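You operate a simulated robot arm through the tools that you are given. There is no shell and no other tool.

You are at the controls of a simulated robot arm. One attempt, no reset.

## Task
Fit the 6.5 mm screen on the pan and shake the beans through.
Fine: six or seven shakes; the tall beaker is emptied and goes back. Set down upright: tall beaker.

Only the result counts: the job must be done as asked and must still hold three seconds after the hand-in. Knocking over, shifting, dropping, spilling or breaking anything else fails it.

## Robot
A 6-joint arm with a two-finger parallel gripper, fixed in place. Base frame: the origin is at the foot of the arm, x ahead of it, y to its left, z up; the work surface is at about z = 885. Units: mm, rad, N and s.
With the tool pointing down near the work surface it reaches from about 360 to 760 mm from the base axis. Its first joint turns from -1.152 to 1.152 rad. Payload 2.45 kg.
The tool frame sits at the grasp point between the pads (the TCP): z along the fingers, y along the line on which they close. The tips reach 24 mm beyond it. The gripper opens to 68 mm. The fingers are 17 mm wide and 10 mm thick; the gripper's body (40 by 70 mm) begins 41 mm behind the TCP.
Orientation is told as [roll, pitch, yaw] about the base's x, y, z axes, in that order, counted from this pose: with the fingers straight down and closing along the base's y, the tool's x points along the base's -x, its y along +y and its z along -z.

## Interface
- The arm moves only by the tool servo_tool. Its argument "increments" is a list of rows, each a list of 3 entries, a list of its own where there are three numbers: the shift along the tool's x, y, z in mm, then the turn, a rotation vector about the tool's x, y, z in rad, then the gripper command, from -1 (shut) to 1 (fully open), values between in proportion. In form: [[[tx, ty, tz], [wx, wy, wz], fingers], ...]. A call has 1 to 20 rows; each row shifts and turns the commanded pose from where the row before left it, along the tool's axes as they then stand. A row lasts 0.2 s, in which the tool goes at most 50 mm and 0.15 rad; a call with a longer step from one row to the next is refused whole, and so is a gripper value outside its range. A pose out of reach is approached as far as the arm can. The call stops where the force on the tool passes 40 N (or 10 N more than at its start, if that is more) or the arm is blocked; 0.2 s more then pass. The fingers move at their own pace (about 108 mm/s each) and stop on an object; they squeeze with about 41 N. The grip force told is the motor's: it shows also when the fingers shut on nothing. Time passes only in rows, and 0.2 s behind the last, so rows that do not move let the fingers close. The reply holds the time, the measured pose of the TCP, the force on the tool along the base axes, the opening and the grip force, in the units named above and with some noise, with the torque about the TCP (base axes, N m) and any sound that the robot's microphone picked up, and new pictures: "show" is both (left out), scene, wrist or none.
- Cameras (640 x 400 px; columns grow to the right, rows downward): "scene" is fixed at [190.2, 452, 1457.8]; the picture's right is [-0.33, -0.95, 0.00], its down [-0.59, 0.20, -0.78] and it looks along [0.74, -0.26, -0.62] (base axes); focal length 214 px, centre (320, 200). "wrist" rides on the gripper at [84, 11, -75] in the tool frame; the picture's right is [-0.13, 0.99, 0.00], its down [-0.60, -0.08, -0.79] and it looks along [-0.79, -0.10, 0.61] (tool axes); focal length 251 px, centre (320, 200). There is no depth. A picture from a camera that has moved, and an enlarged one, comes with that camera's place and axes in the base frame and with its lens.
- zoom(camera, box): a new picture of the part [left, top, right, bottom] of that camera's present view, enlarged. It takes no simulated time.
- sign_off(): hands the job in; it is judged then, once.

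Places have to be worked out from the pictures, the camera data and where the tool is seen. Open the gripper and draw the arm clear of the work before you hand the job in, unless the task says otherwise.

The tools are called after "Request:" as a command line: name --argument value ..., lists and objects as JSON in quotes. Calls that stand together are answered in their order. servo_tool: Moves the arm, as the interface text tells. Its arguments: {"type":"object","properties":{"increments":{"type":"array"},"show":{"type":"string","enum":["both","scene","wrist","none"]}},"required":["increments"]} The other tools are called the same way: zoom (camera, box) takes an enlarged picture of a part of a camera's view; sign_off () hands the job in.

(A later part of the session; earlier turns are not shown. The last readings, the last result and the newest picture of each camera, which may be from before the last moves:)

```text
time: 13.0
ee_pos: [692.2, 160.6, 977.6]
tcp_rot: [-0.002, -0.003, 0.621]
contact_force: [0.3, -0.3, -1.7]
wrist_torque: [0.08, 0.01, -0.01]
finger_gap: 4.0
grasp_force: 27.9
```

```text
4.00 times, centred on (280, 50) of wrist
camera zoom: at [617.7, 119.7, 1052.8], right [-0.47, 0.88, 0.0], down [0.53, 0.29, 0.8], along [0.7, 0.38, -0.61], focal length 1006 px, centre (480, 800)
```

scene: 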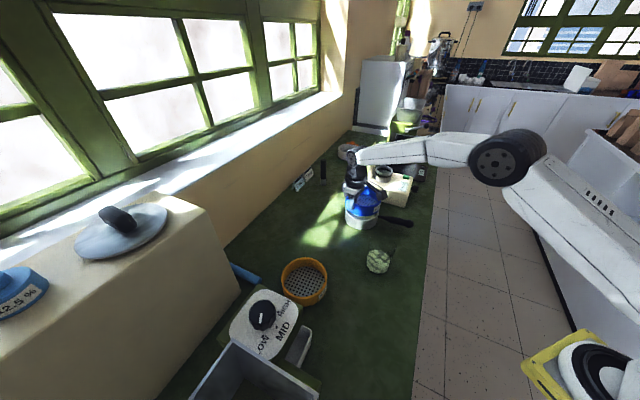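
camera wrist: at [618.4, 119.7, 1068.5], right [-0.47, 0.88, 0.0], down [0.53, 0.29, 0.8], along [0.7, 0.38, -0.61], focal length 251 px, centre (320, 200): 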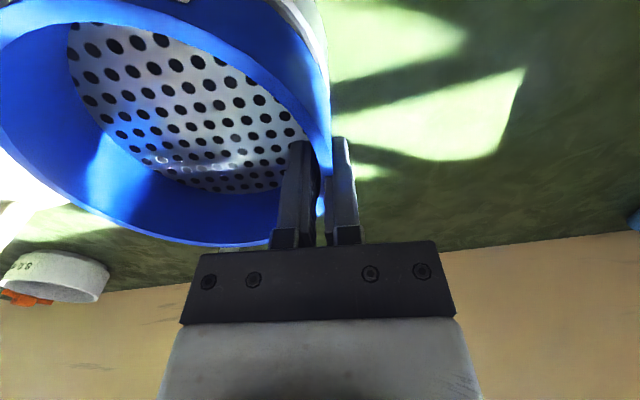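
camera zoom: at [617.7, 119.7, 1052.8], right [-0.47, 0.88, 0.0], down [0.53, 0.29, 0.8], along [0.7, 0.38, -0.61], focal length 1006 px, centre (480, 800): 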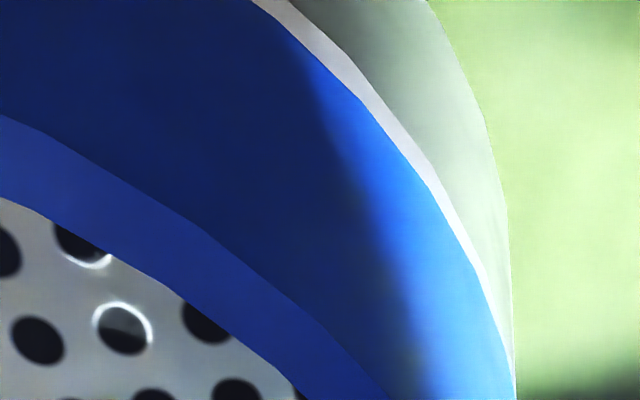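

The screen skirt is at the pan rim and looks concentric, with no contact force yet. I keep lowering in 1.5–2 mm steps.

Request:
servo_tool --increments '[[[0, 0, 1.5], [0, 0, 0], -1], [[0, 0, 1.5], [0, 0, 0], -1], [[0, 0, 1.5], [0, 0, 0], -1], [[0, 0, 1.5], [0, 0, 0], -1], [[0, 0, 0], [0, 0, 0], -1]]' --show "none"

Request:
zoom --camera "scene" --box '[340, 180, 400, 235]'

Request:
zoom --camera "wrist" --box '[200, 0, 360, 100]'

```text
time: 14.2
ee_pos: [693.2, 160.7, 972.6]
tcp_rot: [0.0, -0.006, 0.622]
contact_force: [-3.3, -0.2, 6.5]
wrist_torque: [-0.22, 0.35, -0.03]
finger_gap: 4.4
grasp_force: 28.0
```

```text
7.27 times, centred on (370, 208) of scene
camera zoom: at [190.0, 452.0, 1457.8], right [-0.33, -0.95, 0.0], down [-0.59, 0.2, -0.78], along [0.74, -0.26, -0.62], focal length 1560 px, centre (-44, 146)
```

zoom: 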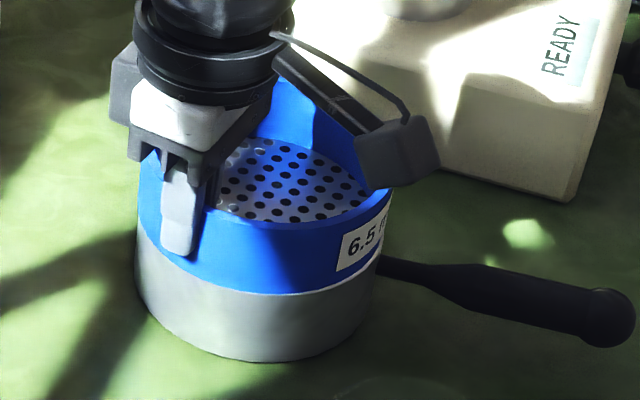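

```text
4.00 times, centred on (280, 50) of wrist
camera zoom: at [617.9, 119.9, 1048.0], right [-0.47, 0.88, 0.0], down [0.53, 0.29, 0.8], along [0.7, 0.38, -0.61], focal length 1006 px, centre (480, 800)
```

zoom: 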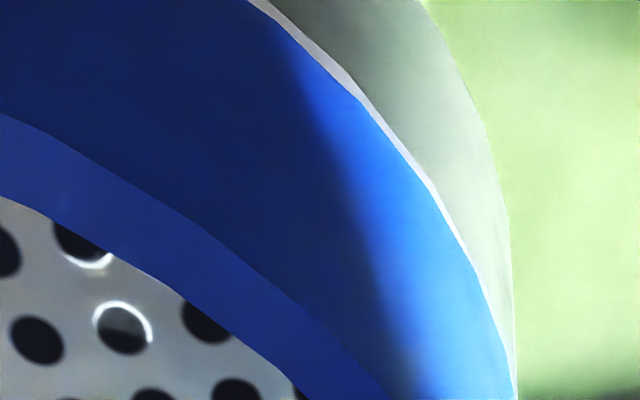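

Contact has built to about 8 N with the skirt some 5 mm below the rim height, so it may be seated. I inspect the seam closely before releasing.

Request:
zoom --camera "scene" --box '[350, 205, 380, 225]'

Request:
zoom --camera "scene" --box '[375, 195, 395, 225]'

Request:
zoom --camera "wrist" --box '[250, 0, 340, 60]'

```text
16.00 times, centred on (365, 215) of scene
camera zoom: at [190.0, 452.0, 1457.8], right [-0.33, -0.95, 0.0], down [-0.59, 0.2, -0.78], along [0.74, -0.26, -0.62], focal length 3432 px, centre (-400, -40)
```

zoom: 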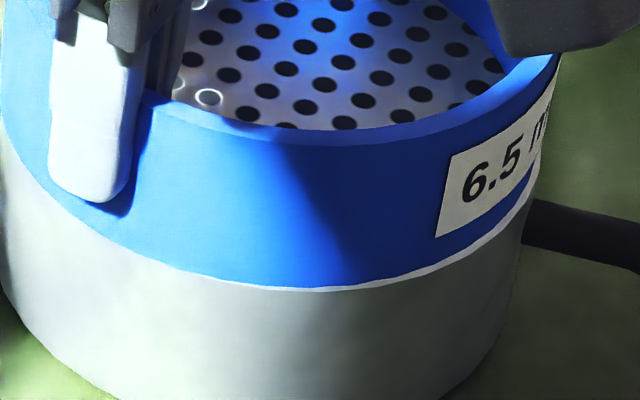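

```text
13.33 times, centred on (385, 210) of scene
camera zoom: at [190.0, 452.0, 1457.8], right [-0.33, -0.95, 0.0], down [-0.59, 0.2, -0.78], along [0.74, -0.26, -0.62], focal length 2860 px, centre (-547, 67)
```

zoom: 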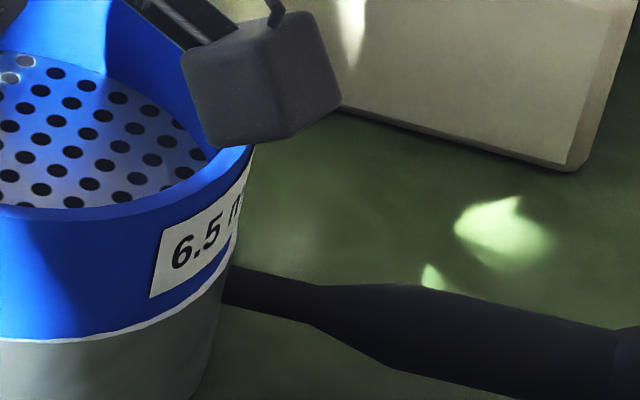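

```text
6.67 times, centred on (295, 30) of wrist
camera zoom: at [617.9, 119.9, 1048.0], right [-0.47, 0.88, 0.0], down [0.53, 0.29, 0.8], along [0.7, 0.38, -0.61], focal length 1676 px, centre (487, 1333)
```

zoom: 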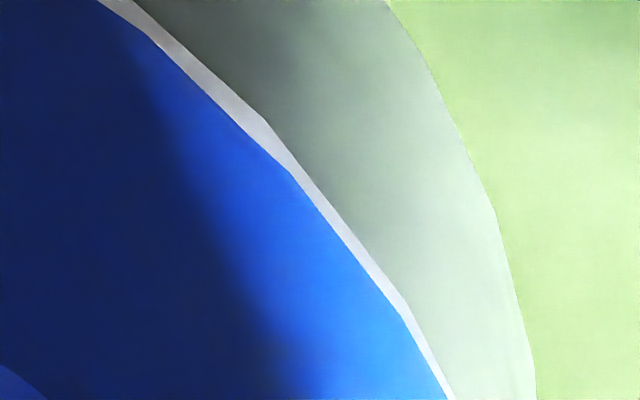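

The blue body sits flush on the pan rim all round, with no dark gap, so it looks seated. I ease the preload slightly and open the fingers.

Request:
servo_tool --increments '[[[0, 0, -0.6], [0, 0, 0], -1], [[0, 0, 0], [0, 0, 0], -0.6], [[0, 0, 0], [0, 0, 0], 0.0], [[0, 0, 0], [0, 0, 0], 0.4], [[0, 0, 0], [0, 0, 0], 0.4]]'

Request:
zoom --camera "scene" --box '[340, 180, 400, 235]'

Request:
zoom --camera "wrist" --box '[0, 0, 400, 250]'

```text
time: 15.4
ee_pos: [692.2, 159.2, 972.3]
tcp_rot: [-0.001, -0.004, 0.621]
contact_force: [-0.1, 1.2, 0.6]
wrist_torque: [-0.04, 0.01, 0.01]
finger_gap: 47.6
grasp_force: 0.0
camera wrist: at [617.8, 119.6, 1047.5], right [-0.47, 0.88, 0.0], down [0.53, 0.29, 0.8], along [0.7, 0.38, -0.61], focal length 251 px, centre (320, 200)
```

scene: 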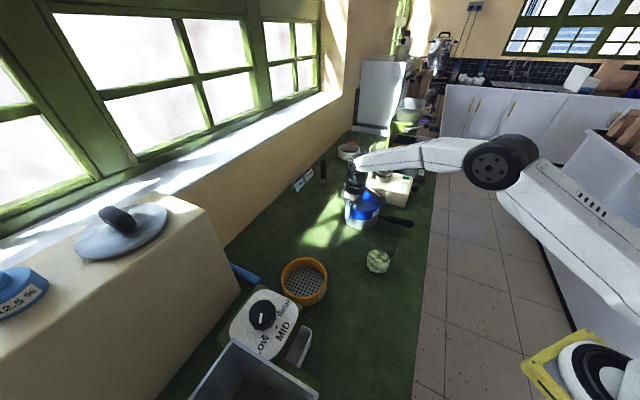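
wrist: 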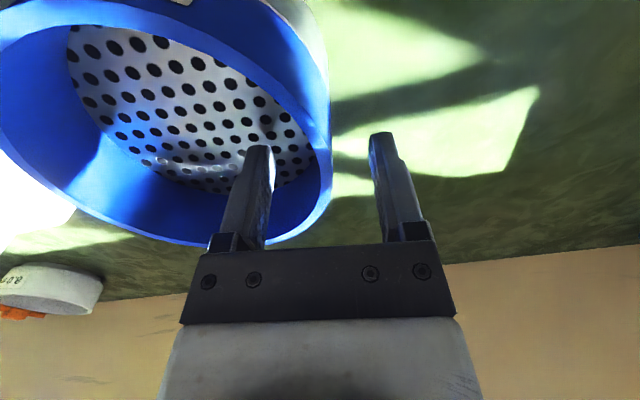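

```text
7.27 times, centred on (370, 208) of scene
camera zoom: at [190.2, 452.0, 1457.8], right [-0.33, -0.95, 0.0], down [-0.59, 0.2, -0.78], along [0.74, -0.26, -0.62], focal length 1560 px, centre (-44, 146)
```

zoom: 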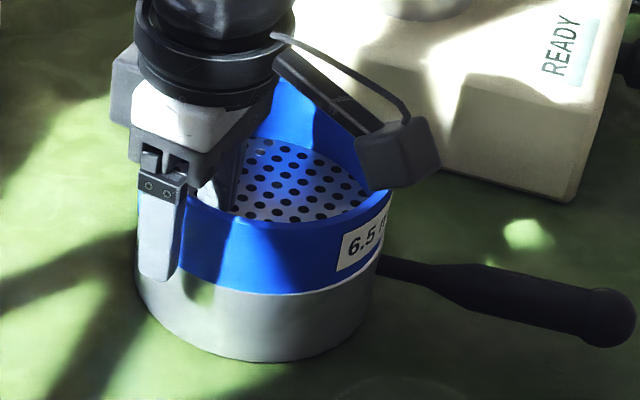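

```text
1.60 times, centred on (200, 125) of wrist
camera zoom: at [617.8, 119.6, 1047.5], right [-0.47, 0.88, 0.0], down [0.53, 0.29, 0.8], along [0.7, 0.38, -0.61], focal length 402 px, centre (512, 320)
```

zoom: 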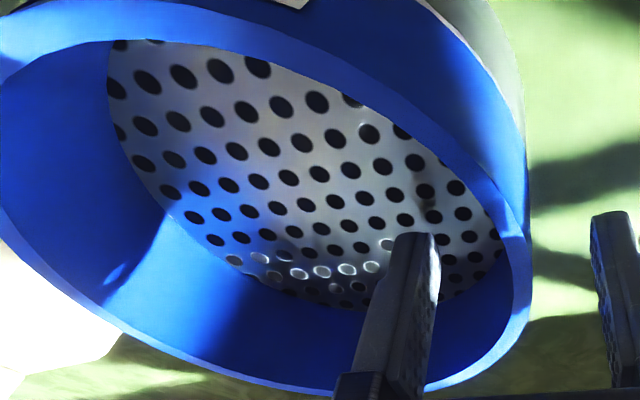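

The screen stays put. I raise the open gripper straight up, clear of it.

Request:
servo_tool --increments '[[[0, 0, -15], [0, 0, 0], 0.4], [[0, 0, -30], [0, 0, 0], 0.4], [[0, 0, -40], [0, 0, 0], 0.6], [[0, 0, -45], [0, 0, 0], 1], [[20, 0, -25], [0, 0, 0], 1], [[40, 0, 0], [0, 0, 0], 1], [[40, 0, 0], [0, 0, 0], 1], [[40, 0, 0], [0, 0, 0], 1], [[0, 0, 0], [0, 0, 0], 1]]'

Request:
zoom --camera "scene" --box '[340, 180, 400, 235]'

Request:
zoom --camera "scene" --box '[350, 225, 410, 280]'

```text
time: 17.4
ee_pos: [577.5, 78.6, 1126.4]
tcp_rot: [-0.001, -0.003, 0.622]
contact_force: [-0.2, 0.1, 0.4]
wrist_torque: [0.01, -0.04, -0.01]
finger_gap: 68.0
grasp_force: 0.0
camera wrist: at [502.7, 37.9, 1201.7], right [-0.47, 0.88, 0.0], down [0.53, 0.29, 0.8], along [0.7, 0.38, -0.61], focal length 251 px, centre (320, 200)
```

scene: 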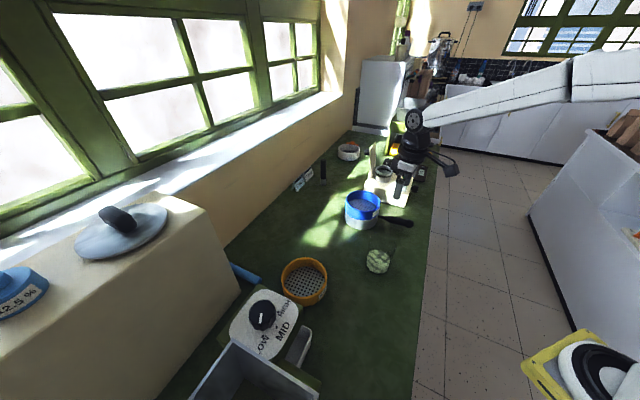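
wrist: 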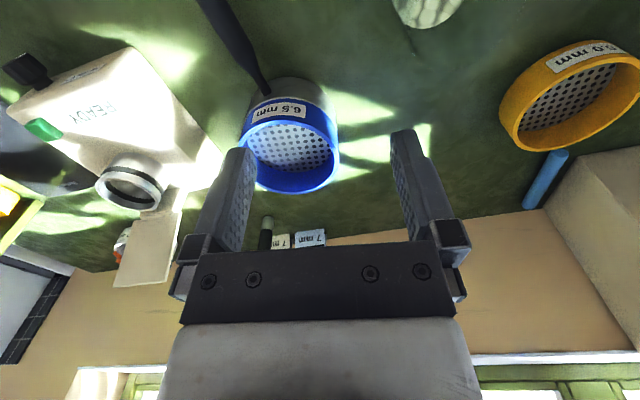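

```text
7.27 times, centred on (370, 208) of scene
camera zoom: at [190.2, 452.0, 1457.8], right [-0.33, -0.95, 0.0], down [-0.59, 0.2, -0.78], along [0.74, -0.26, -0.62], focal length 1560 px, centre (-44, 146)
```

zoom: 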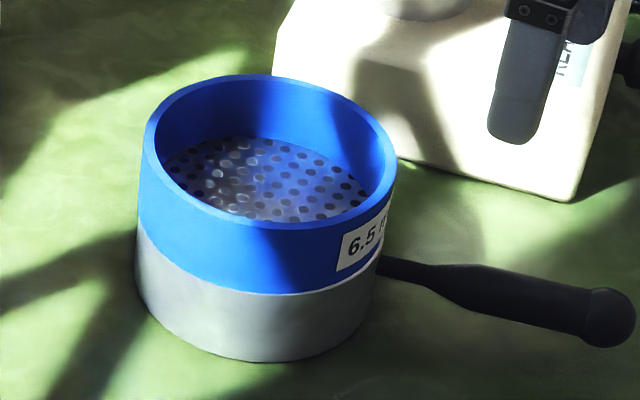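

```text
7.27 times, centred on (380, 252) of scene
camera zoom: at [190.2, 452.0, 1457.8], right [-0.33, -0.95, 0.0], down [-0.59, 0.2, -0.78], along [0.74, -0.26, -0.62], focal length 1560 px, centre (-116, -182)
```

zoom: 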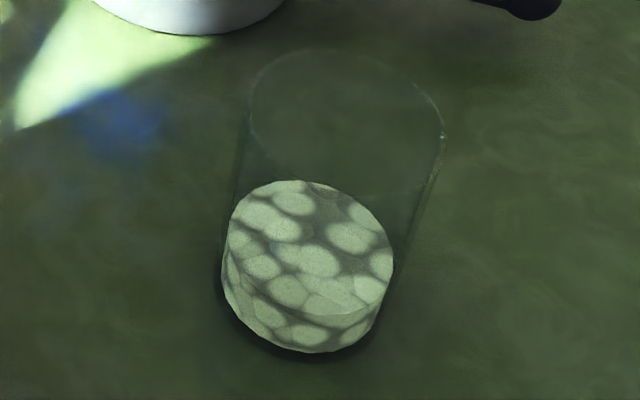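

The 6.5 mm screen sits squarely on the pan. The beaker looks about 72 mm wide, more than the gripper opens, so I'll pinch its wall from above; first I move to view it from the arm side.

Request:
servo_tool --increments '[[[9.2, 37.7, -1], [0, 0, 0], 1], [[9.2, 37.7, -1], [0, 0, 0], 1], [[9.2, 37.7, -1], [0, 0, 0], 1], [[9.2, 37.7, -1], [0, 0, 0], 1], [[9.2, 37.7, 0], [0, 0, 0], 1], [[0, 0, 0], [0, 0, 0.146], 1], [[0, 0, 0], [0, 0, 0.146], 1], [[0, 0, 0], [0, 0, 0.146], 1], [[0, 0, 0], [0, 0, 0.146], 1], [[0, 0, 0], [0, 0, 0.146], 1], [[0, 0, 0], [0, 0, 0.146], 1], [[0, 0, 0], [0, 0, 0.146], 1], [[0, 0, 0], [0, 0, 0], 1]]'

Request:
zoom --camera "wrist" --box '[220, 0, 420, 180]'

Request:
zoom --camera "scene" --box '[350, 130, 450, 230]'

```text
time: 20.2
ee_pos: [431.1, 204.1, 1130.6]
tcp_rot: [0.003, -0.003, -0.403]
contact_force: [-0.5, 0.6, 0.5]
wrist_torque: [0.01, -0.01, 0.01]
finger_gap: 68.0
grasp_force: 0.1
camera wrist: at [358.1, 247.5, 1206.0], right [0.51, 0.86, 0.0], down [0.52, -0.31, 0.79], along [0.69, -0.4, -0.61], focal length 251 px, centre (320, 200)
```

scene: 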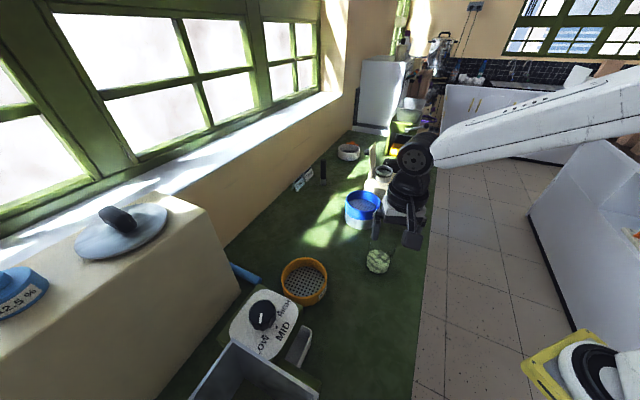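
wrist: 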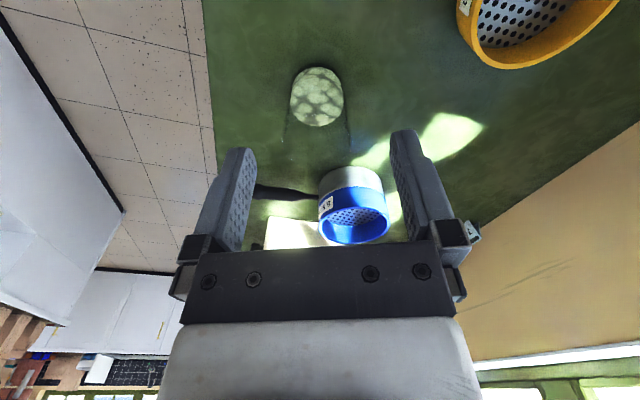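

```text
2.22 times, centred on (320, 90) of wrist
camera zoom: at [358.1, 247.5, 1206.0], right [0.51, 0.86, 0.0], down [0.52, -0.31, 0.79], along [0.69, -0.4, -0.61], focal length 559 px, centre (320, 444)
```

zoom: 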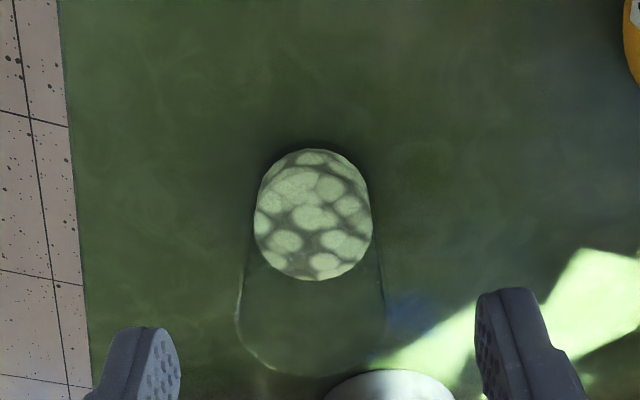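

```text
4.00 times, centred on (400, 180) of scene
camera zoom: at [190.2, 452.0, 1457.8], right [-0.33, -0.95, 0.0], down [-0.59, 0.2, -0.78], along [0.74, -0.26, -0.62], focal length 858 px, centre (0, 280)
```

zoom: 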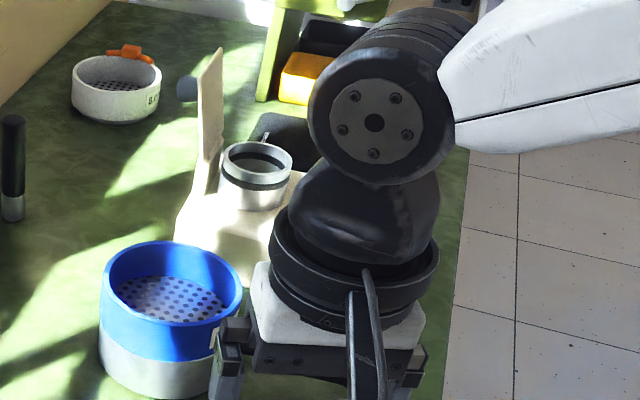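

The beaker fits as centre ≈ (512, 152), about 72 mm wide with its rim at z ≈ 1000, so it needs a wall pinch. Before gripping it I rehearse the pouring motion empty, high above the screen, to see whether the arm can roll that far.

Request:
servo_tool --increments '[[[-43.1, 6, 0], [0, 0, 0], 0.2], [[-43.1, 6, 0], [0, 0, 0], 0.2], [[-43.1, 6, 0], [0, 0, 0], 0.2], [[-43.1, 6, 0], [0, 0, 0], 0.2], [[-43.1, 6, 0], [0, 0, 0], 0.2], [[-43.1, 6, 0], [0, 0, 0], 0.2], [[-43.1, 6, 0], [0, 0, 0], 0.2], [[0, 0, 0], [-0.147, 0, 0], 0.2], [[0, 0, 0], [-0.147, 0, 0], 0.2], [[0, 0, 0], [-0.147, 0, 0], 0.2], [[0, 0, 0], [-0.147, 0, 0], 0.2], [[0, 0, 0], [-0.147, 0, 0], 0.2], [[0, 0, 0], [-0.147, 0, 0], 0.2], [[0, 0, 0], [0, 0, 0], 0.2]]' --show "scene"

Request:
zoom --camera "scene" --box '[320, 110, 480, 230]'

```text
time: 23.2
ee_pos: [725.2, 124.8, 1131.8]
tcp_rot: [0.889, -0.004, -0.402]
contact_force: [0.0, -0.2, -0.4]
wrist_torque: [0.01, 0.0, -0.02]
finger_gap: 40.6
grasp_force: 0.0
```

scene: 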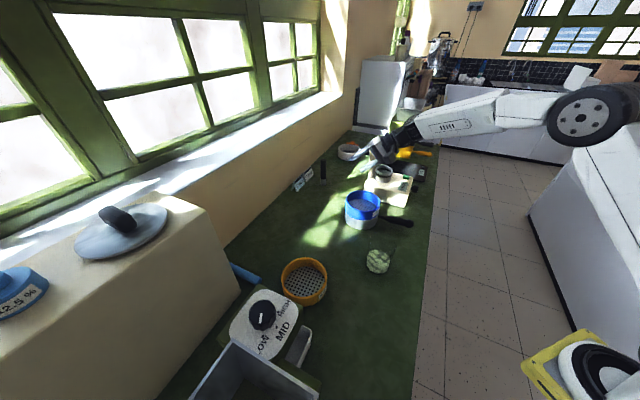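

```text
3.33 times, centred on (400, 170) of scene
camera zoom: at [190.3, 452.0, 1457.8], right [-0.33, -0.95, 0.0], down [-0.59, 0.2, -0.78], along [0.74, -0.26, -0.62], focal length 715 px, centre (53, 300)
```

zoom: 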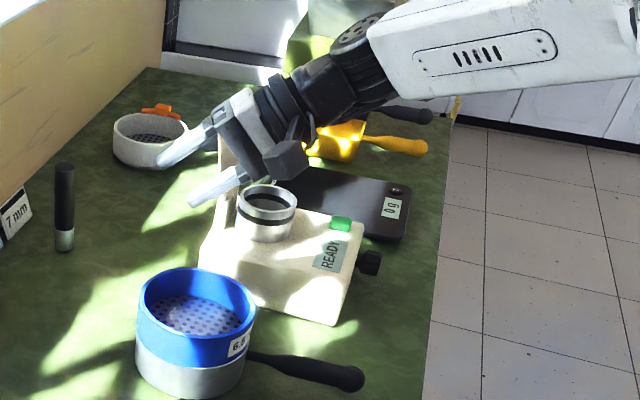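

The roll works well so far, with the arm clear. I continue to about 115° to check the end of the pour.

Request:
servo_tool --increments '[[[0, 0, 0], [-0.147, 0, 0], 0.2], [[0, 0, 0], [-0.147, 0, 0], 0.2], [[0, 0, 0], [-0.147, 0, 0], 0.2], [[0, 0, 0], [-0.147, 0, 0], 0.2], [[0, 0, 0], [-0.147, 0, 0], 0.2], [[0, 0, 0], [-0.147, 0, 0], 0.2], [[0, 0, 0], [-0.147, 0, 0], 0.2], [[0, 0, 0], [-0.147, 0, 0], 0.2], [[0, 0, 0], [0, 0, 0], 0.2]]'

Request:
zoom --camera "scene" --box '[320, 110, 480, 230]'

```text
time: 25.2
ee_pos: [724.7, 124.9, 1131.5]
tcp_rot: [2.061, -0.003, -0.401]
contact_force: [-0.1, -0.9, 0.2]
wrist_torque: [0.0, 0.0, 0.0]
finger_gap: 40.8
grasp_force: 0.2
camera wrist: at [620.0, 92.4, 1105.7], right [-0.07, -0.48, 0.87], down [0.3, -0.85, -0.44], along [0.95, 0.23, 0.2], focal length 251 px, centre (320, 200)
```

scene: 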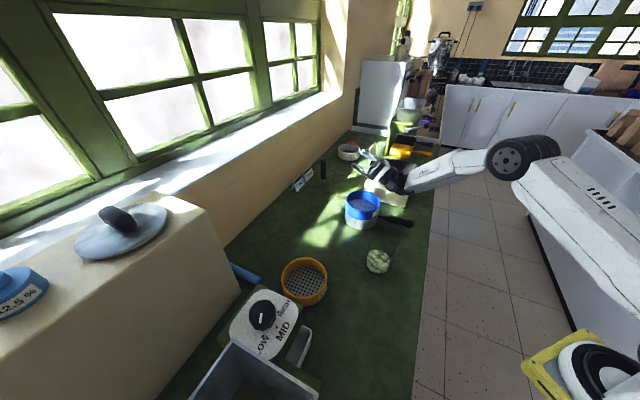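
wrist: 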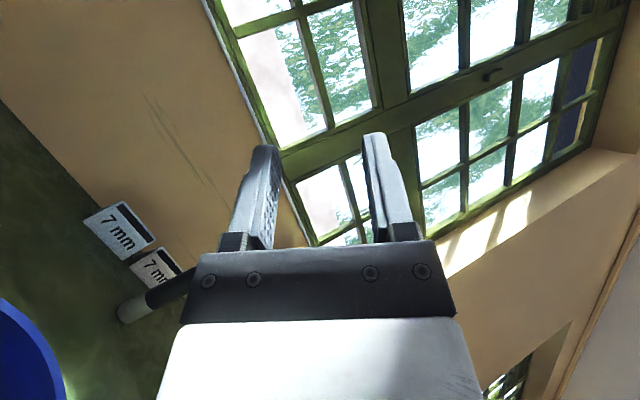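

```text
3.33 times, centred on (400, 170) of scene
camera zoom: at [190.2, 452.0, 1457.8], right [-0.33, -0.95, 0.0], down [-0.59, 0.2, -0.78], along [0.74, -0.26, -0.62], focal length 715 px, centre (53, 300)
```

zoom: 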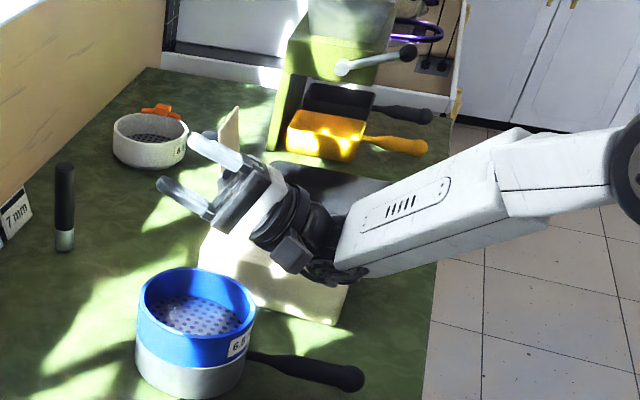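

The full roll to 118° is reachable and clear. I roll back upright and move over the beaker's far-left wall (≈ 525, 185).

Request:
servo_tool --increments '[[[0, 0, 0], [0.147, 0, 0], 0.2], [[0, 0, 0], [0.147, 0, 0], 0.2], [[0, 0, 0], [0.147, 0, 0], 0.2], [[0, 0, 0], [0.147, 0, 0], 0.2], [[0, 0, 0], [0.147, 0, 0], 0.2], [[0, 0, 0], [0.147, 0, 0], 0.2], [[0, 0, 0], [0.147, 0, 0], 0.2], [[0, 0, 0], [0.147, 0, 0], 0.2], [[0, 0, 0], [0.147, 0, 0], 0.2], [[0, 0, 0], [0.147, 0, 0], 0.2], [[0, 0, 0], [0.147, 0, 0], 0.2], [[0, 0, 0], [0.147, 0, 0], 0.2], [[0, 0, 0], [0.147, 0, 0], 0.2], [[0, 0, 0], [0.147, 0, 0], 0.2], [[41.4, -4.6, 0], [0, 0, 0], 0.2], [[41.4, -4.6, 0], [0, 0, 0], 0.2], [[41.4, -4.6, 0], [0, 0, 0], 0.2], [[41.4, -4.6, 0], [0, 0, 0], 0.2], [[41.4, -4.6, 0], [0, 0, 0], 0.2], [[0, 0, 0], [0, 0, 0], 0.2]]'

Request:
zoom --camera "wrist" --box '[180, 0, 440, 200]'

Request:
zoom --camera "scene" --box '[340, 190, 430, 280]'

```text
time: 29.4
ee_pos: [525.4, 184.2, 1129.8]
tcp_rot: [0.003, -0.002, -0.401]
contact_force: [0.6, 0.2, -0.1]
wrist_torque: [0.01, 0.02, -0.04]
finger_gap: 40.7
grasp_force: 0.0
camera wrist: at [452.6, 226.9, 1205.5], right [0.51, 0.86, 0.0], down [0.52, -0.31, 0.79], along [0.69, -0.4, -0.61], focal length 251 px, centre (320, 200)
```

scene: 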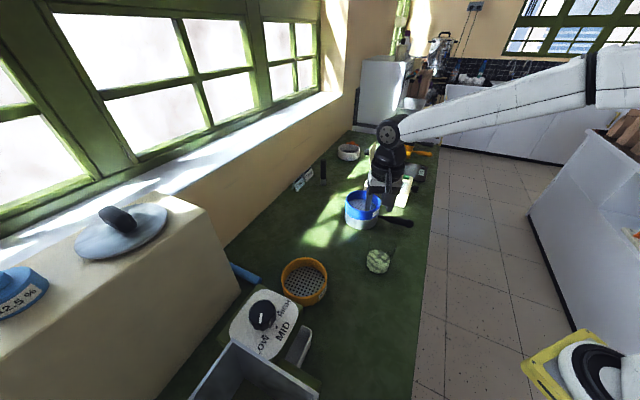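
wrist: 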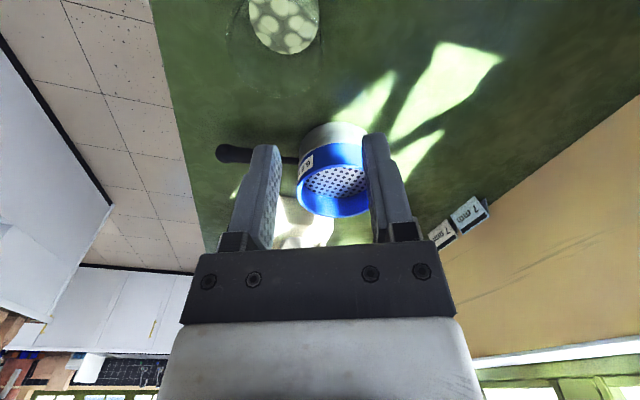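

```text
2.00 times, centred on (310, 100) of wrist
camera zoom: at [452.6, 226.9, 1205.5], right [0.51, 0.86, 0.0], down [0.52, -0.31, 0.79], along [0.69, -0.4, -0.61], focal length 503 px, centre (340, 400)
```

zoom: 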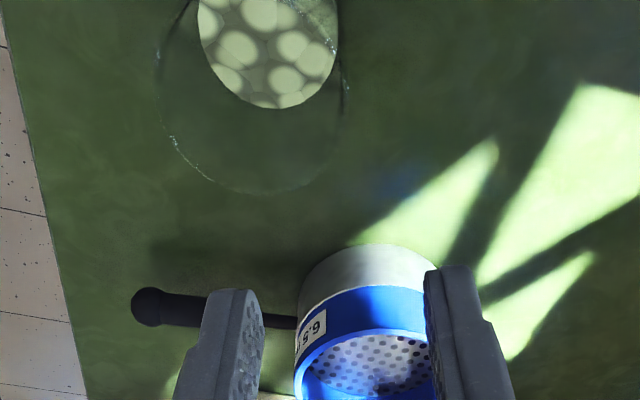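

```text
4.44 times, centred on (385, 235) of scene
camera zoom: at [190.2, 452.0, 1457.8], right [-0.33, -0.95, 0.0], down [-0.59, 0.2, -0.78], along [0.74, -0.26, -0.62], focal length 953 px, centre (31, 44)
```

zoom: 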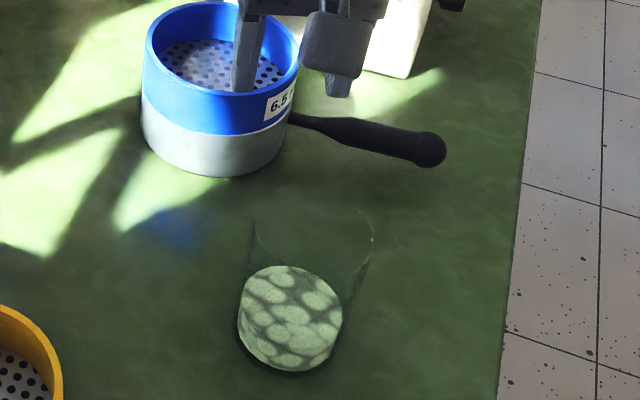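

The glass rim is visible now; several fits put the beaker centre at about (510, 153.5) with its rim at z ≈ 1003. I descend to just above the rim to refine.

Request:
servo_tool --increments '[[[0, 0, 25], [0, 0, 0], 0.2], [[0, 0, 25], [0, 0, 0], 0.2], [[0, 0, 25], [0, 0, 0], 0.2], [[0, 0, 0], [0, 0, 0], 0.2]]'

Request:
zoom --camera "wrist" --box '[180, 0, 400, 200]'

Request:
zoom --camera "scene" --box '[350, 200, 420, 280]'

```text
time: 30.4
ee_pos: [525.4, 184.8, 1053.9]
tcp_rot: [0.004, -0.001, -0.402]
contact_force: [-0.6, -0.1, 0.9]
wrist_torque: [0.02, 0.05, 0.01]
finger_gap: 40.7
grasp_force: 0.1
camera wrist: at [453.3, 227.4, 1131.0], right [0.51, 0.86, 0.0], down [0.52, -0.31, 0.79], along [0.69, -0.4, -0.61], focal length 251 px, centre (320, 200)
```

scene: 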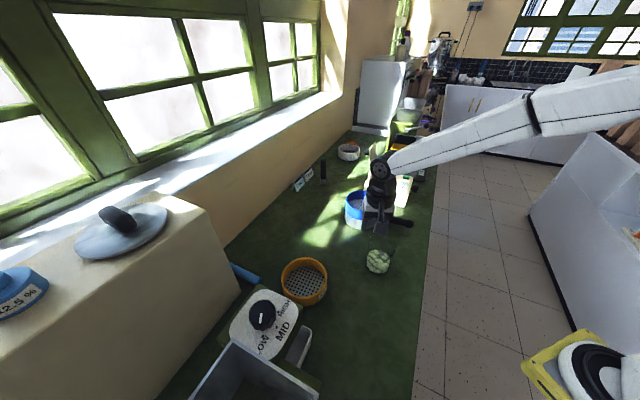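
wrist: 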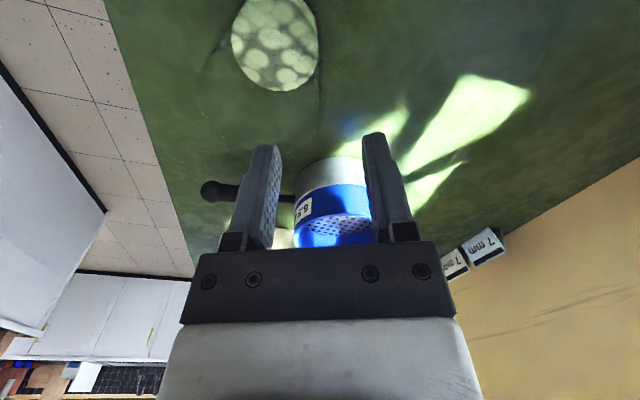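

```text
2.00 times, centred on (290, 100) of wrist
camera zoom: at [453.3, 227.4, 1131.0], right [0.51, 0.86, 0.0], down [0.52, -0.31, 0.79], along [0.69, -0.4, -0.61], focal length 503 px, centre (380, 400)
```

zoom: 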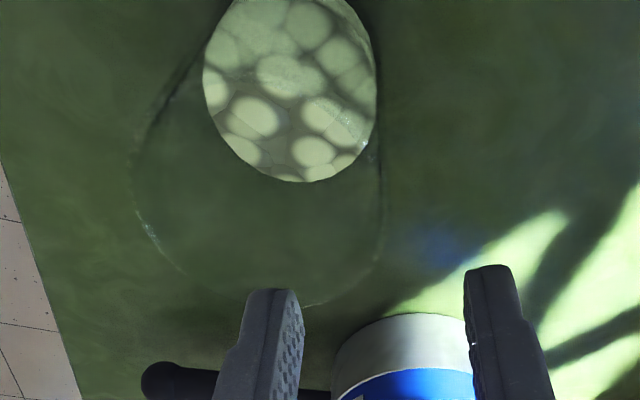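

```text
5.00 times, centred on (385, 240) of scene
camera zoom: at [190.2, 452.0, 1457.8], right [-0.33, -0.95, 0.0], down [-0.59, 0.2, -0.78], along [0.74, -0.26, -0.62], focal length 1072 px, centre (-5, 0)
```

zoom: 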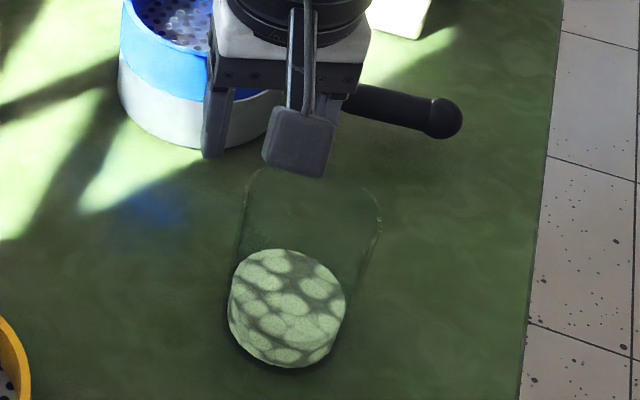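

Two fits agree: centre (510.4, 153.4), rim at about z = 997. I shift by 2 mm and lower so the wall is between the fingers, about 13 mm above the TCP.

Request:
servo_tool --increments '[[[2.0, 0.2, 10], [0, 0, 0], 0.2], [[0, 0, 15], [0, 0, 0], 0.2], [[0, 0, 15], [0, 0, 0], 0.2], [[0, 0, 15], [0, 0, 0], 0.2], [[0, 0, 13], [0, 0, 0], 0.2], [[0, 0, 0], [0, 0, 0], 0.2]]'

Request:
zoom --camera "wrist" --box '[100, 0, 420, 250]'

Request:
zoom --camera "scene" --box '[350, 200, 420, 280]'

```text
time: 31.8
ee_pos: [524.2, 186.3, 986.8]
tcp_rot: [0.004, -0.002, -0.402]
contact_force: [-0.4, 0.4, -0.1]
wrist_torque: [0.02, 0.01, -0.03]
finger_gap: 40.7
grasp_force: 0.0
camera wrist: at [451.4, 228.9, 1062.7], right [0.51, 0.86, 0.0], down [0.52, -0.31, 0.79], along [0.69, -0.4, -0.61], focal length 251 px, centre (320, 200)
```

scene: 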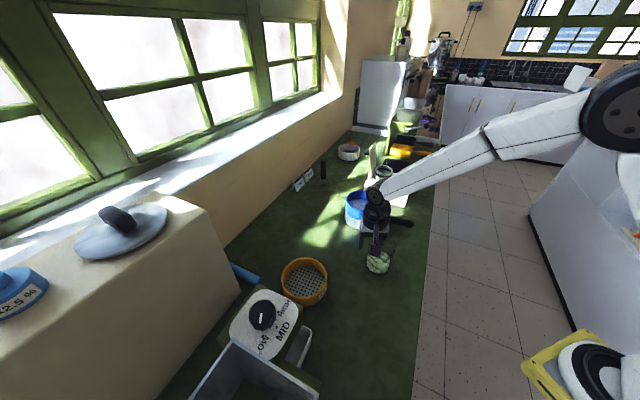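
wrist: 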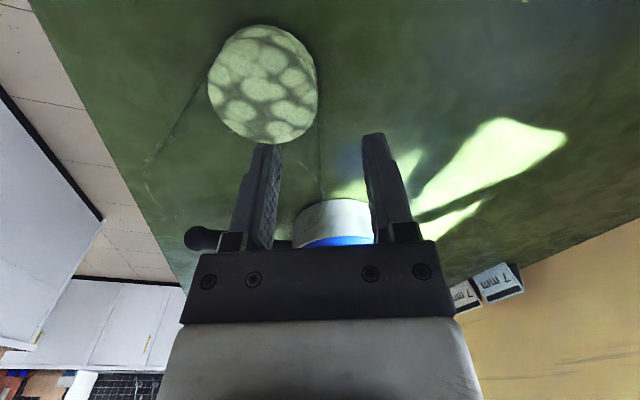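

```text
1.60 times, centred on (260, 125) of wrist
camera zoom: at [451.4, 228.9, 1062.7], right [0.51, 0.86, 0.0], down [0.52, -0.31, 0.79], along [0.69, -0.4, -0.61], focal length 402 px, centre (416, 320)
```

zoom: 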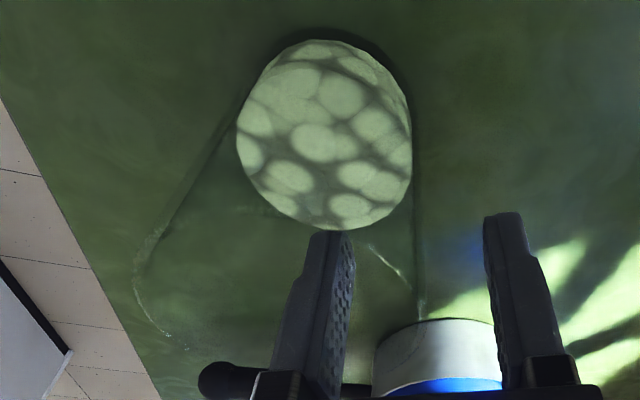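

```text
5.00 times, centred on (385, 240) of scene
camera zoom: at [190.2, 452.0, 1457.8], right [-0.33, -0.95, 0.0], down [-0.59, 0.2, -0.78], along [0.74, -0.26, -0.62], focal length 1072 px, centre (-5, 0)
```

zoom: 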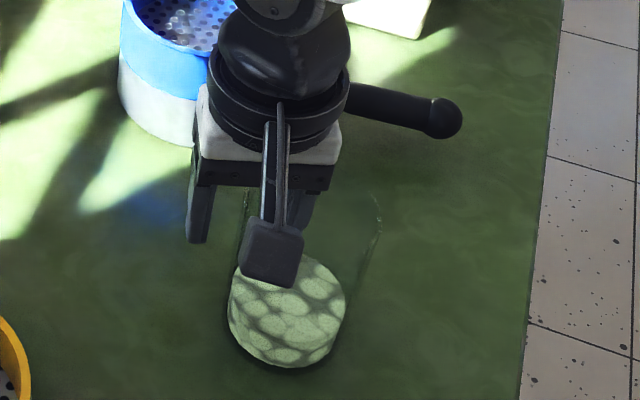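

The wall stands between the two fingers at the tool centre. I close gradually onto the glass.

Request:
servo_tool --increments '[[[0, 0, 0], [0, 0, 0], 0.0], [[0, 0, 0], [0, 0, 0], -0.3], [[0, 0, 0], [0, 0, 0], -0.5], [[0, 0, 0], [0, 0, 0], -0.65], [[0, 0, 0], [0, 0, 0], -0.75], [[0, 0, 0], [0, 0, 0], -0.85], [[0, 0, 0], [0, 0, 0], -0.92], [[0, 0, 0], [0, 0, 0], -1], [[0, 0, 0], [0, 0, 0], -1], [[0, 0, 0], [0, 0, 0], -1]]'

Request:
zoom --camera "wrist" --box '[100, 0, 420, 250]'

Request:
zoom --camera "scene" --box '[350, 200, 420, 280]'

```text
time: 34.0
ee_pos: [524.3, 185.6, 987.5]
tcp_rot: [0.003, -0.003, -0.401]
contact_force: [0.2, -2.1, 6.4]
wrist_torque: [-0.58, 0.29, 0.04]
finger_gap: 2.4
grasp_force: 26.5
camera wrist: at [451.4, 228.8, 1063.1], right [0.51, 0.86, 0.0], down [0.52, -0.31, 0.79], along [0.69, -0.4, -0.61], focal length 251 px, centre (320, 200)
```

scene: 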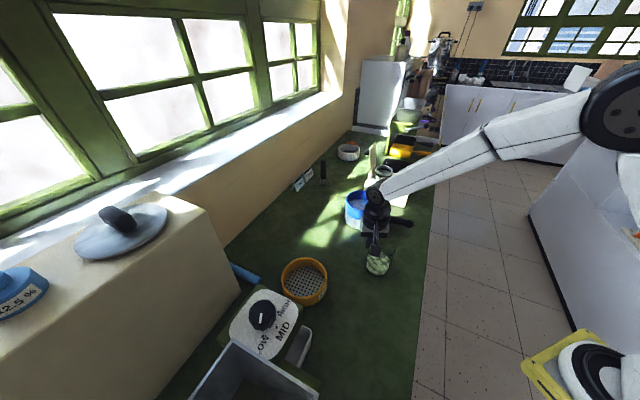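
wrist: 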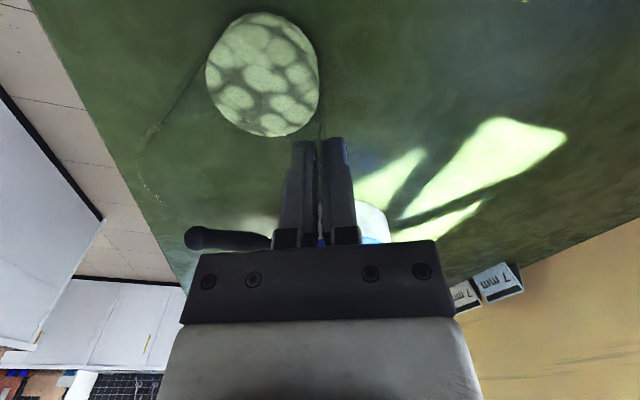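

```text
1.60 times, centred on (260, 125) of wrist
camera zoom: at [451.4, 228.8, 1063.1], right [0.51, 0.86, 0.0], down [0.52, -0.31, 0.79], along [0.69, -0.4, -0.61], focal length 402 px, centre (416, 320)
```

zoom: 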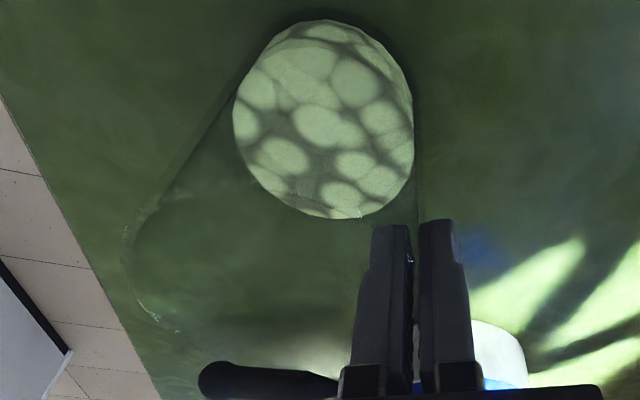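

```text
5.00 times, centred on (385, 240) of scene
camera zoom: at [190.1, 451.9, 1457.8], right [-0.33, -0.95, 0.0], down [-0.59, 0.2, -0.78], along [0.74, -0.26, -0.62], focal length 1072 px, centre (-5, 0)
```

zoom: 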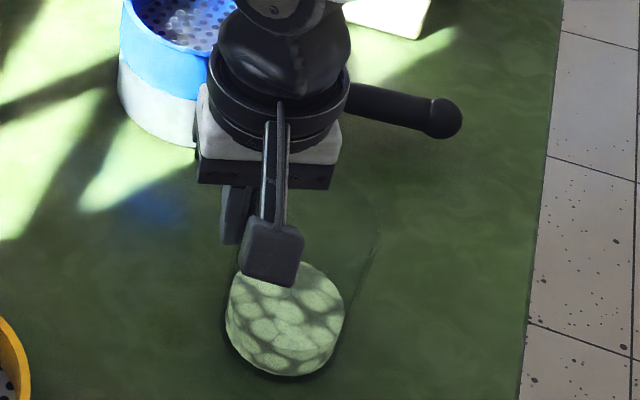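

The glass is held (gap 2.4 mm, 26 N); it slid about 6 mm towards the camera during the squeeze, which I'll undo when putting it back. I lift it gently and check.

Request:
servo_tool --increments '[[[0, 0, -4], [0, 0, 0], -1], [[0, 0, -8], [0, 0, 0], -1], [[0, 0, -13], [0, 0, 0], -1], [[0, 0, 0], [0, 0, 0], -1]]'

Request:
zoom --camera "scene" --box '[350, 200, 420, 280]'

```text
time: 35.0
ee_pos: [525.2, 187.2, 1011.7]
tcp_rot: [0.003, -0.001, -0.402]
contact_force: [-0.5, 0.5, -1.5]
wrist_torque: [0.0, -0.05, -0.01]
finger_gap: 2.2
grasp_force: 26.3
camera wrist: at [451.5, 229.0, 1087.9], right [0.51, 0.86, 0.0], down [0.52, -0.31, 0.79], along [0.69, -0.4, -0.61], focal length 251 px, centre (320, 200)
```

scene: 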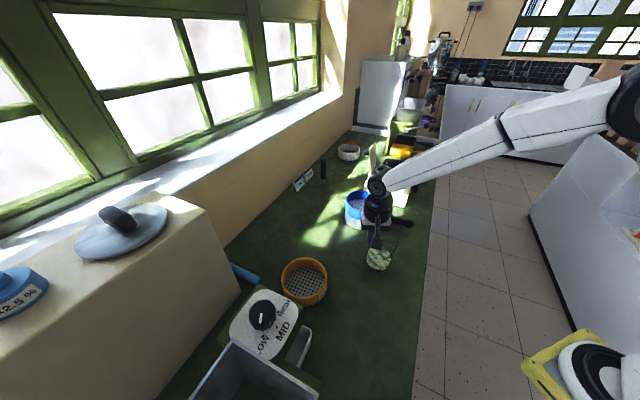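
wrist: 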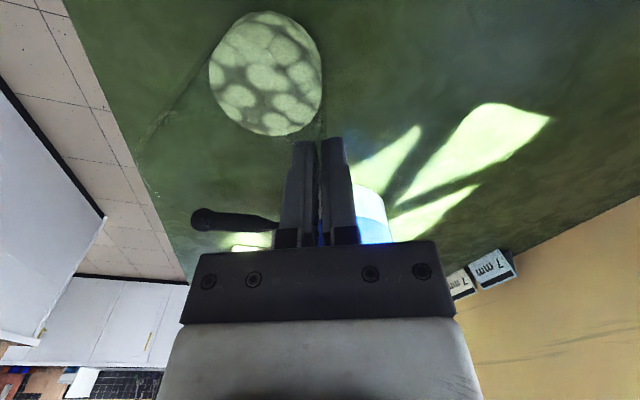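

```text
5.00 times, centred on (385, 240) of scene
camera zoom: at [190.3, 452.0, 1457.8], right [-0.33, -0.95, 0.0], down [-0.59, 0.2, -0.78], along [0.74, -0.26, -0.62], focal length 1072 px, centre (-5, 0)
```

zoom: 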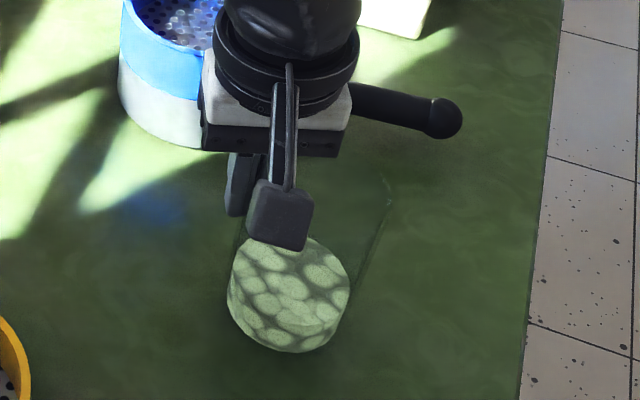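

The beaker hangs upright and steady. I raise it to z ≈ 1135 and carry it to the pouring position beside the screen's centre.

Request:
servo_tool --increments '[[[0, 0, -20], [0, 0, 0], -1], [[0, 0, -35], [0, 0, 0], -1], [[0, 0, -35], [0, 0, 0], -1], [[0, 0, -25], [0, 0, 0], -1], [[0, 0, -8], [0, 0, 0], -1], [[-14, 1.3, 0], [0, 0, 0], -1], [[-28, 2.6, 0], [0, 0, 0], -1], [[-35, 3.3, 0], [0, 0, 0], -1], [[-35, 3.3, 0], [0, 0, 0], -1], [[-35, 3.3, 0], [0, 0, 0], -1], [[-35, 3.3, 0], [0, 0, 0], -1], [[-21, 2, 0], [0, 0, 0], -1], [[-10, 0.9, 0], [0, 0, 0], -1], [[0, 0, 0], [0, 0, 0], -1]]'

Request:
zoom --camera "scene" --box '[320, 120, 440, 240]'

```text
time: 38.0
ee_pos: [726.8, 122.0, 1135.3]
tcp_rot: [0.0, -0.002, -0.4]
contact_force: [-0.8, 0.5, -1.7]
wrist_torque: [0.06, -0.04, -0.01]
finger_gap: 2.4
grasp_force: 26.2
camera wrist: at [654.4, 164.4, 1211.2], right [0.51, 0.86, 0.0], down [0.52, -0.31, 0.79], along [0.69, -0.4, -0.61], focal length 251 px, centre (320, 200)
```

scene: 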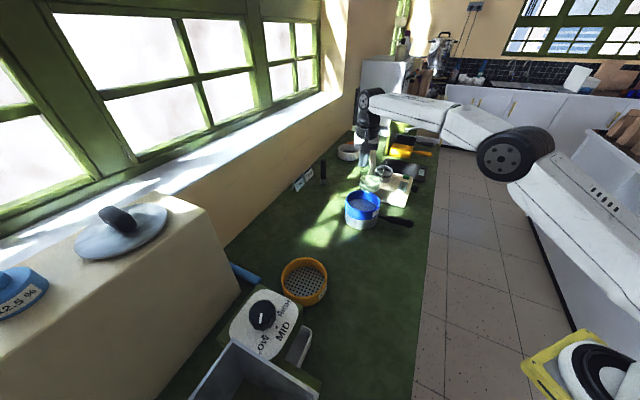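
wrist: 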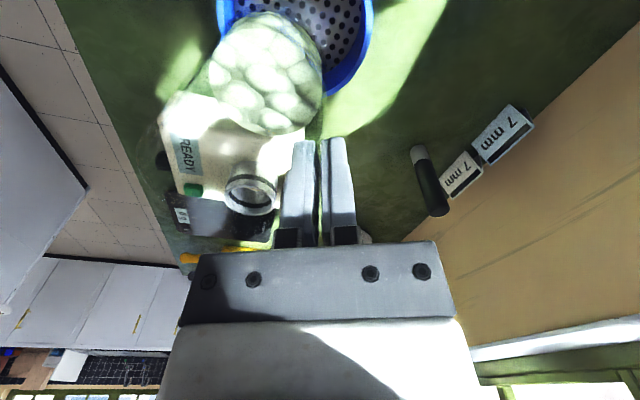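

```text
3.33 times, centred on (380, 180) of scene
camera zoom: at [190.3, 452.0, 1457.8], right [-0.33, -0.95, 0.0], down [-0.59, 0.2, -0.78], along [0.74, -0.26, -0.62], focal length 715 px, centre (120, 267)
```

zoom: 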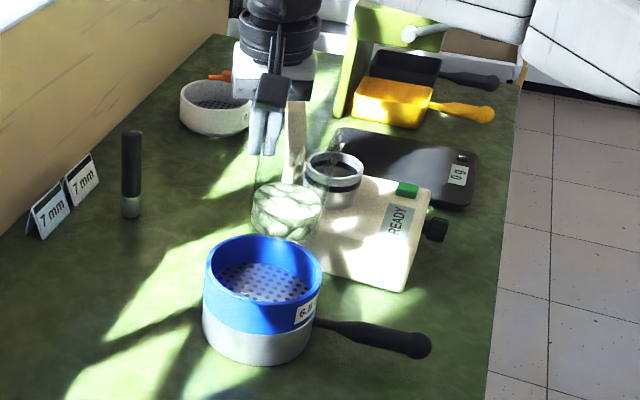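

The beaker is over the screen area. I zoom the wrist view to confirm where the screen lies relative to the tool before pouring.

Request:
zoom --camera "wrist" --box '[180, 0, 420, 160]'

```text
2.50 times, centred on (300, 80) of wrist
camera zoom: at [654.4, 164.4, 1211.2], right [0.51, 0.86, 0.0], down [0.52, -0.31, 0.79], along [0.69, -0.4, -0.61], focal length 629 px, centre (370, 500)
```

zoom: 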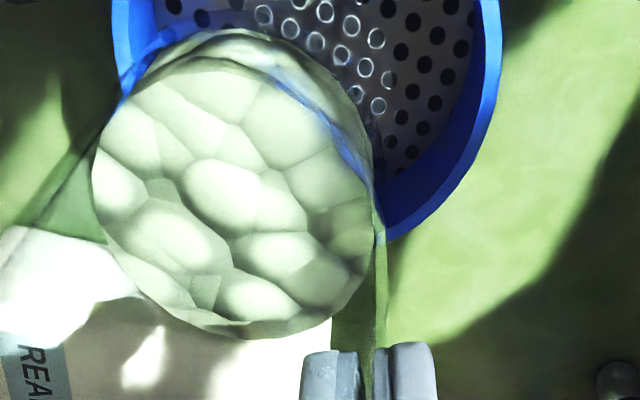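

The screen centre lies 20 mm along tool −y from the TCP, exactly as planned, so the lip will swing to its middle. I start the roll to about 57° at this height.

Request:
servo_tool --increments '[[[0, 0, 0], [-0.05, 0, 0], -1], [[0, 0, 0], [-0.1, 0, 0], -1], [[0, 0, 0], [-0.1, 0, 0], -1], [[0, 0, 0], [-0.1, 0, 0], -1], [[0, 0, 0], [-0.1, 0, 0], -1], [[0, 0, 0], [-0.1, 0, 0], -1], [[0, 0, 0], [-0.1, 0, 0], -1], [[0, 0, 0], [-0.1, 0, 0], -1], [[0, 0, 0], [-0.1, 0, 0], -1], [[0, 0, 0], [-0.1, 0, 0], -1], [[0, 0, 0], [-0.05, 0, 0], -1], [[0, 0, 0], [0, 0, 0], -1]]'

Request:
zoom --camera "scene" --box '[320, 120, 440, 240]'

```text
time: 40.6
ee_pos: [726.4, 121.4, 1135.6]
tcp_rot: [1.005, -0.002, -0.402]
contact_force: [0.3, 0.5, -0.3]
wrist_torque: [-0.05, 0.03, 0.01]
finger_gap: 2.2
grasp_force: 26.3
camera wrist: at [628.1, 101.5, 1185.8], right [0.33, 0.44, 0.84], down [0.28, -0.89, 0.36], along [0.9, 0.11, -0.41], focal length 251 px, centre (320, 200)
```

scene: 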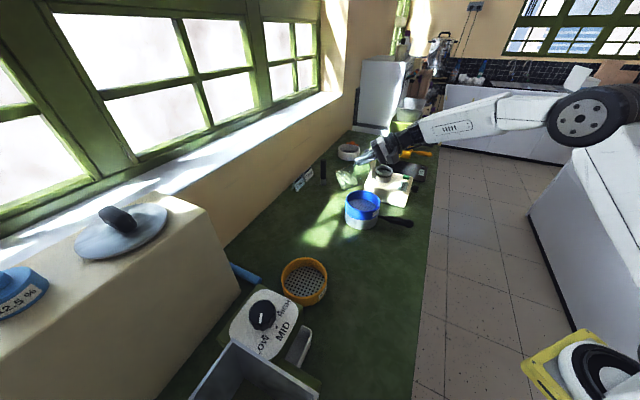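
wrist: 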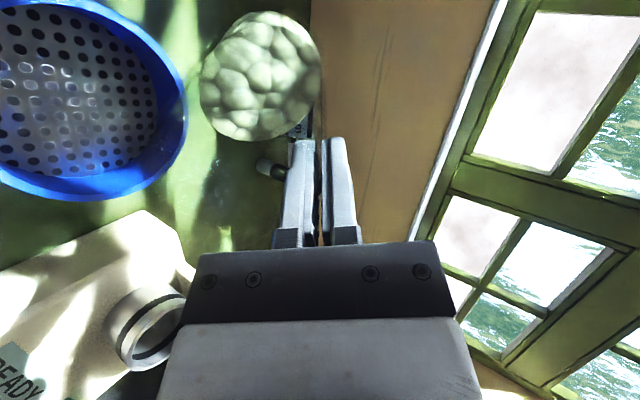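

```text
3.33 times, centred on (380, 180) of scene
camera zoom: at [190.3, 452.0, 1457.8], right [-0.33, -0.95, 0.0], down [-0.59, 0.2, -0.78], along [0.74, -0.26, -0.62], focal length 715 px, centre (120, 267)
```

zoom: 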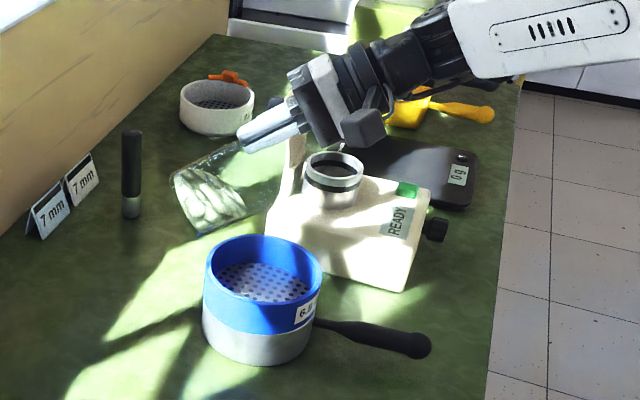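

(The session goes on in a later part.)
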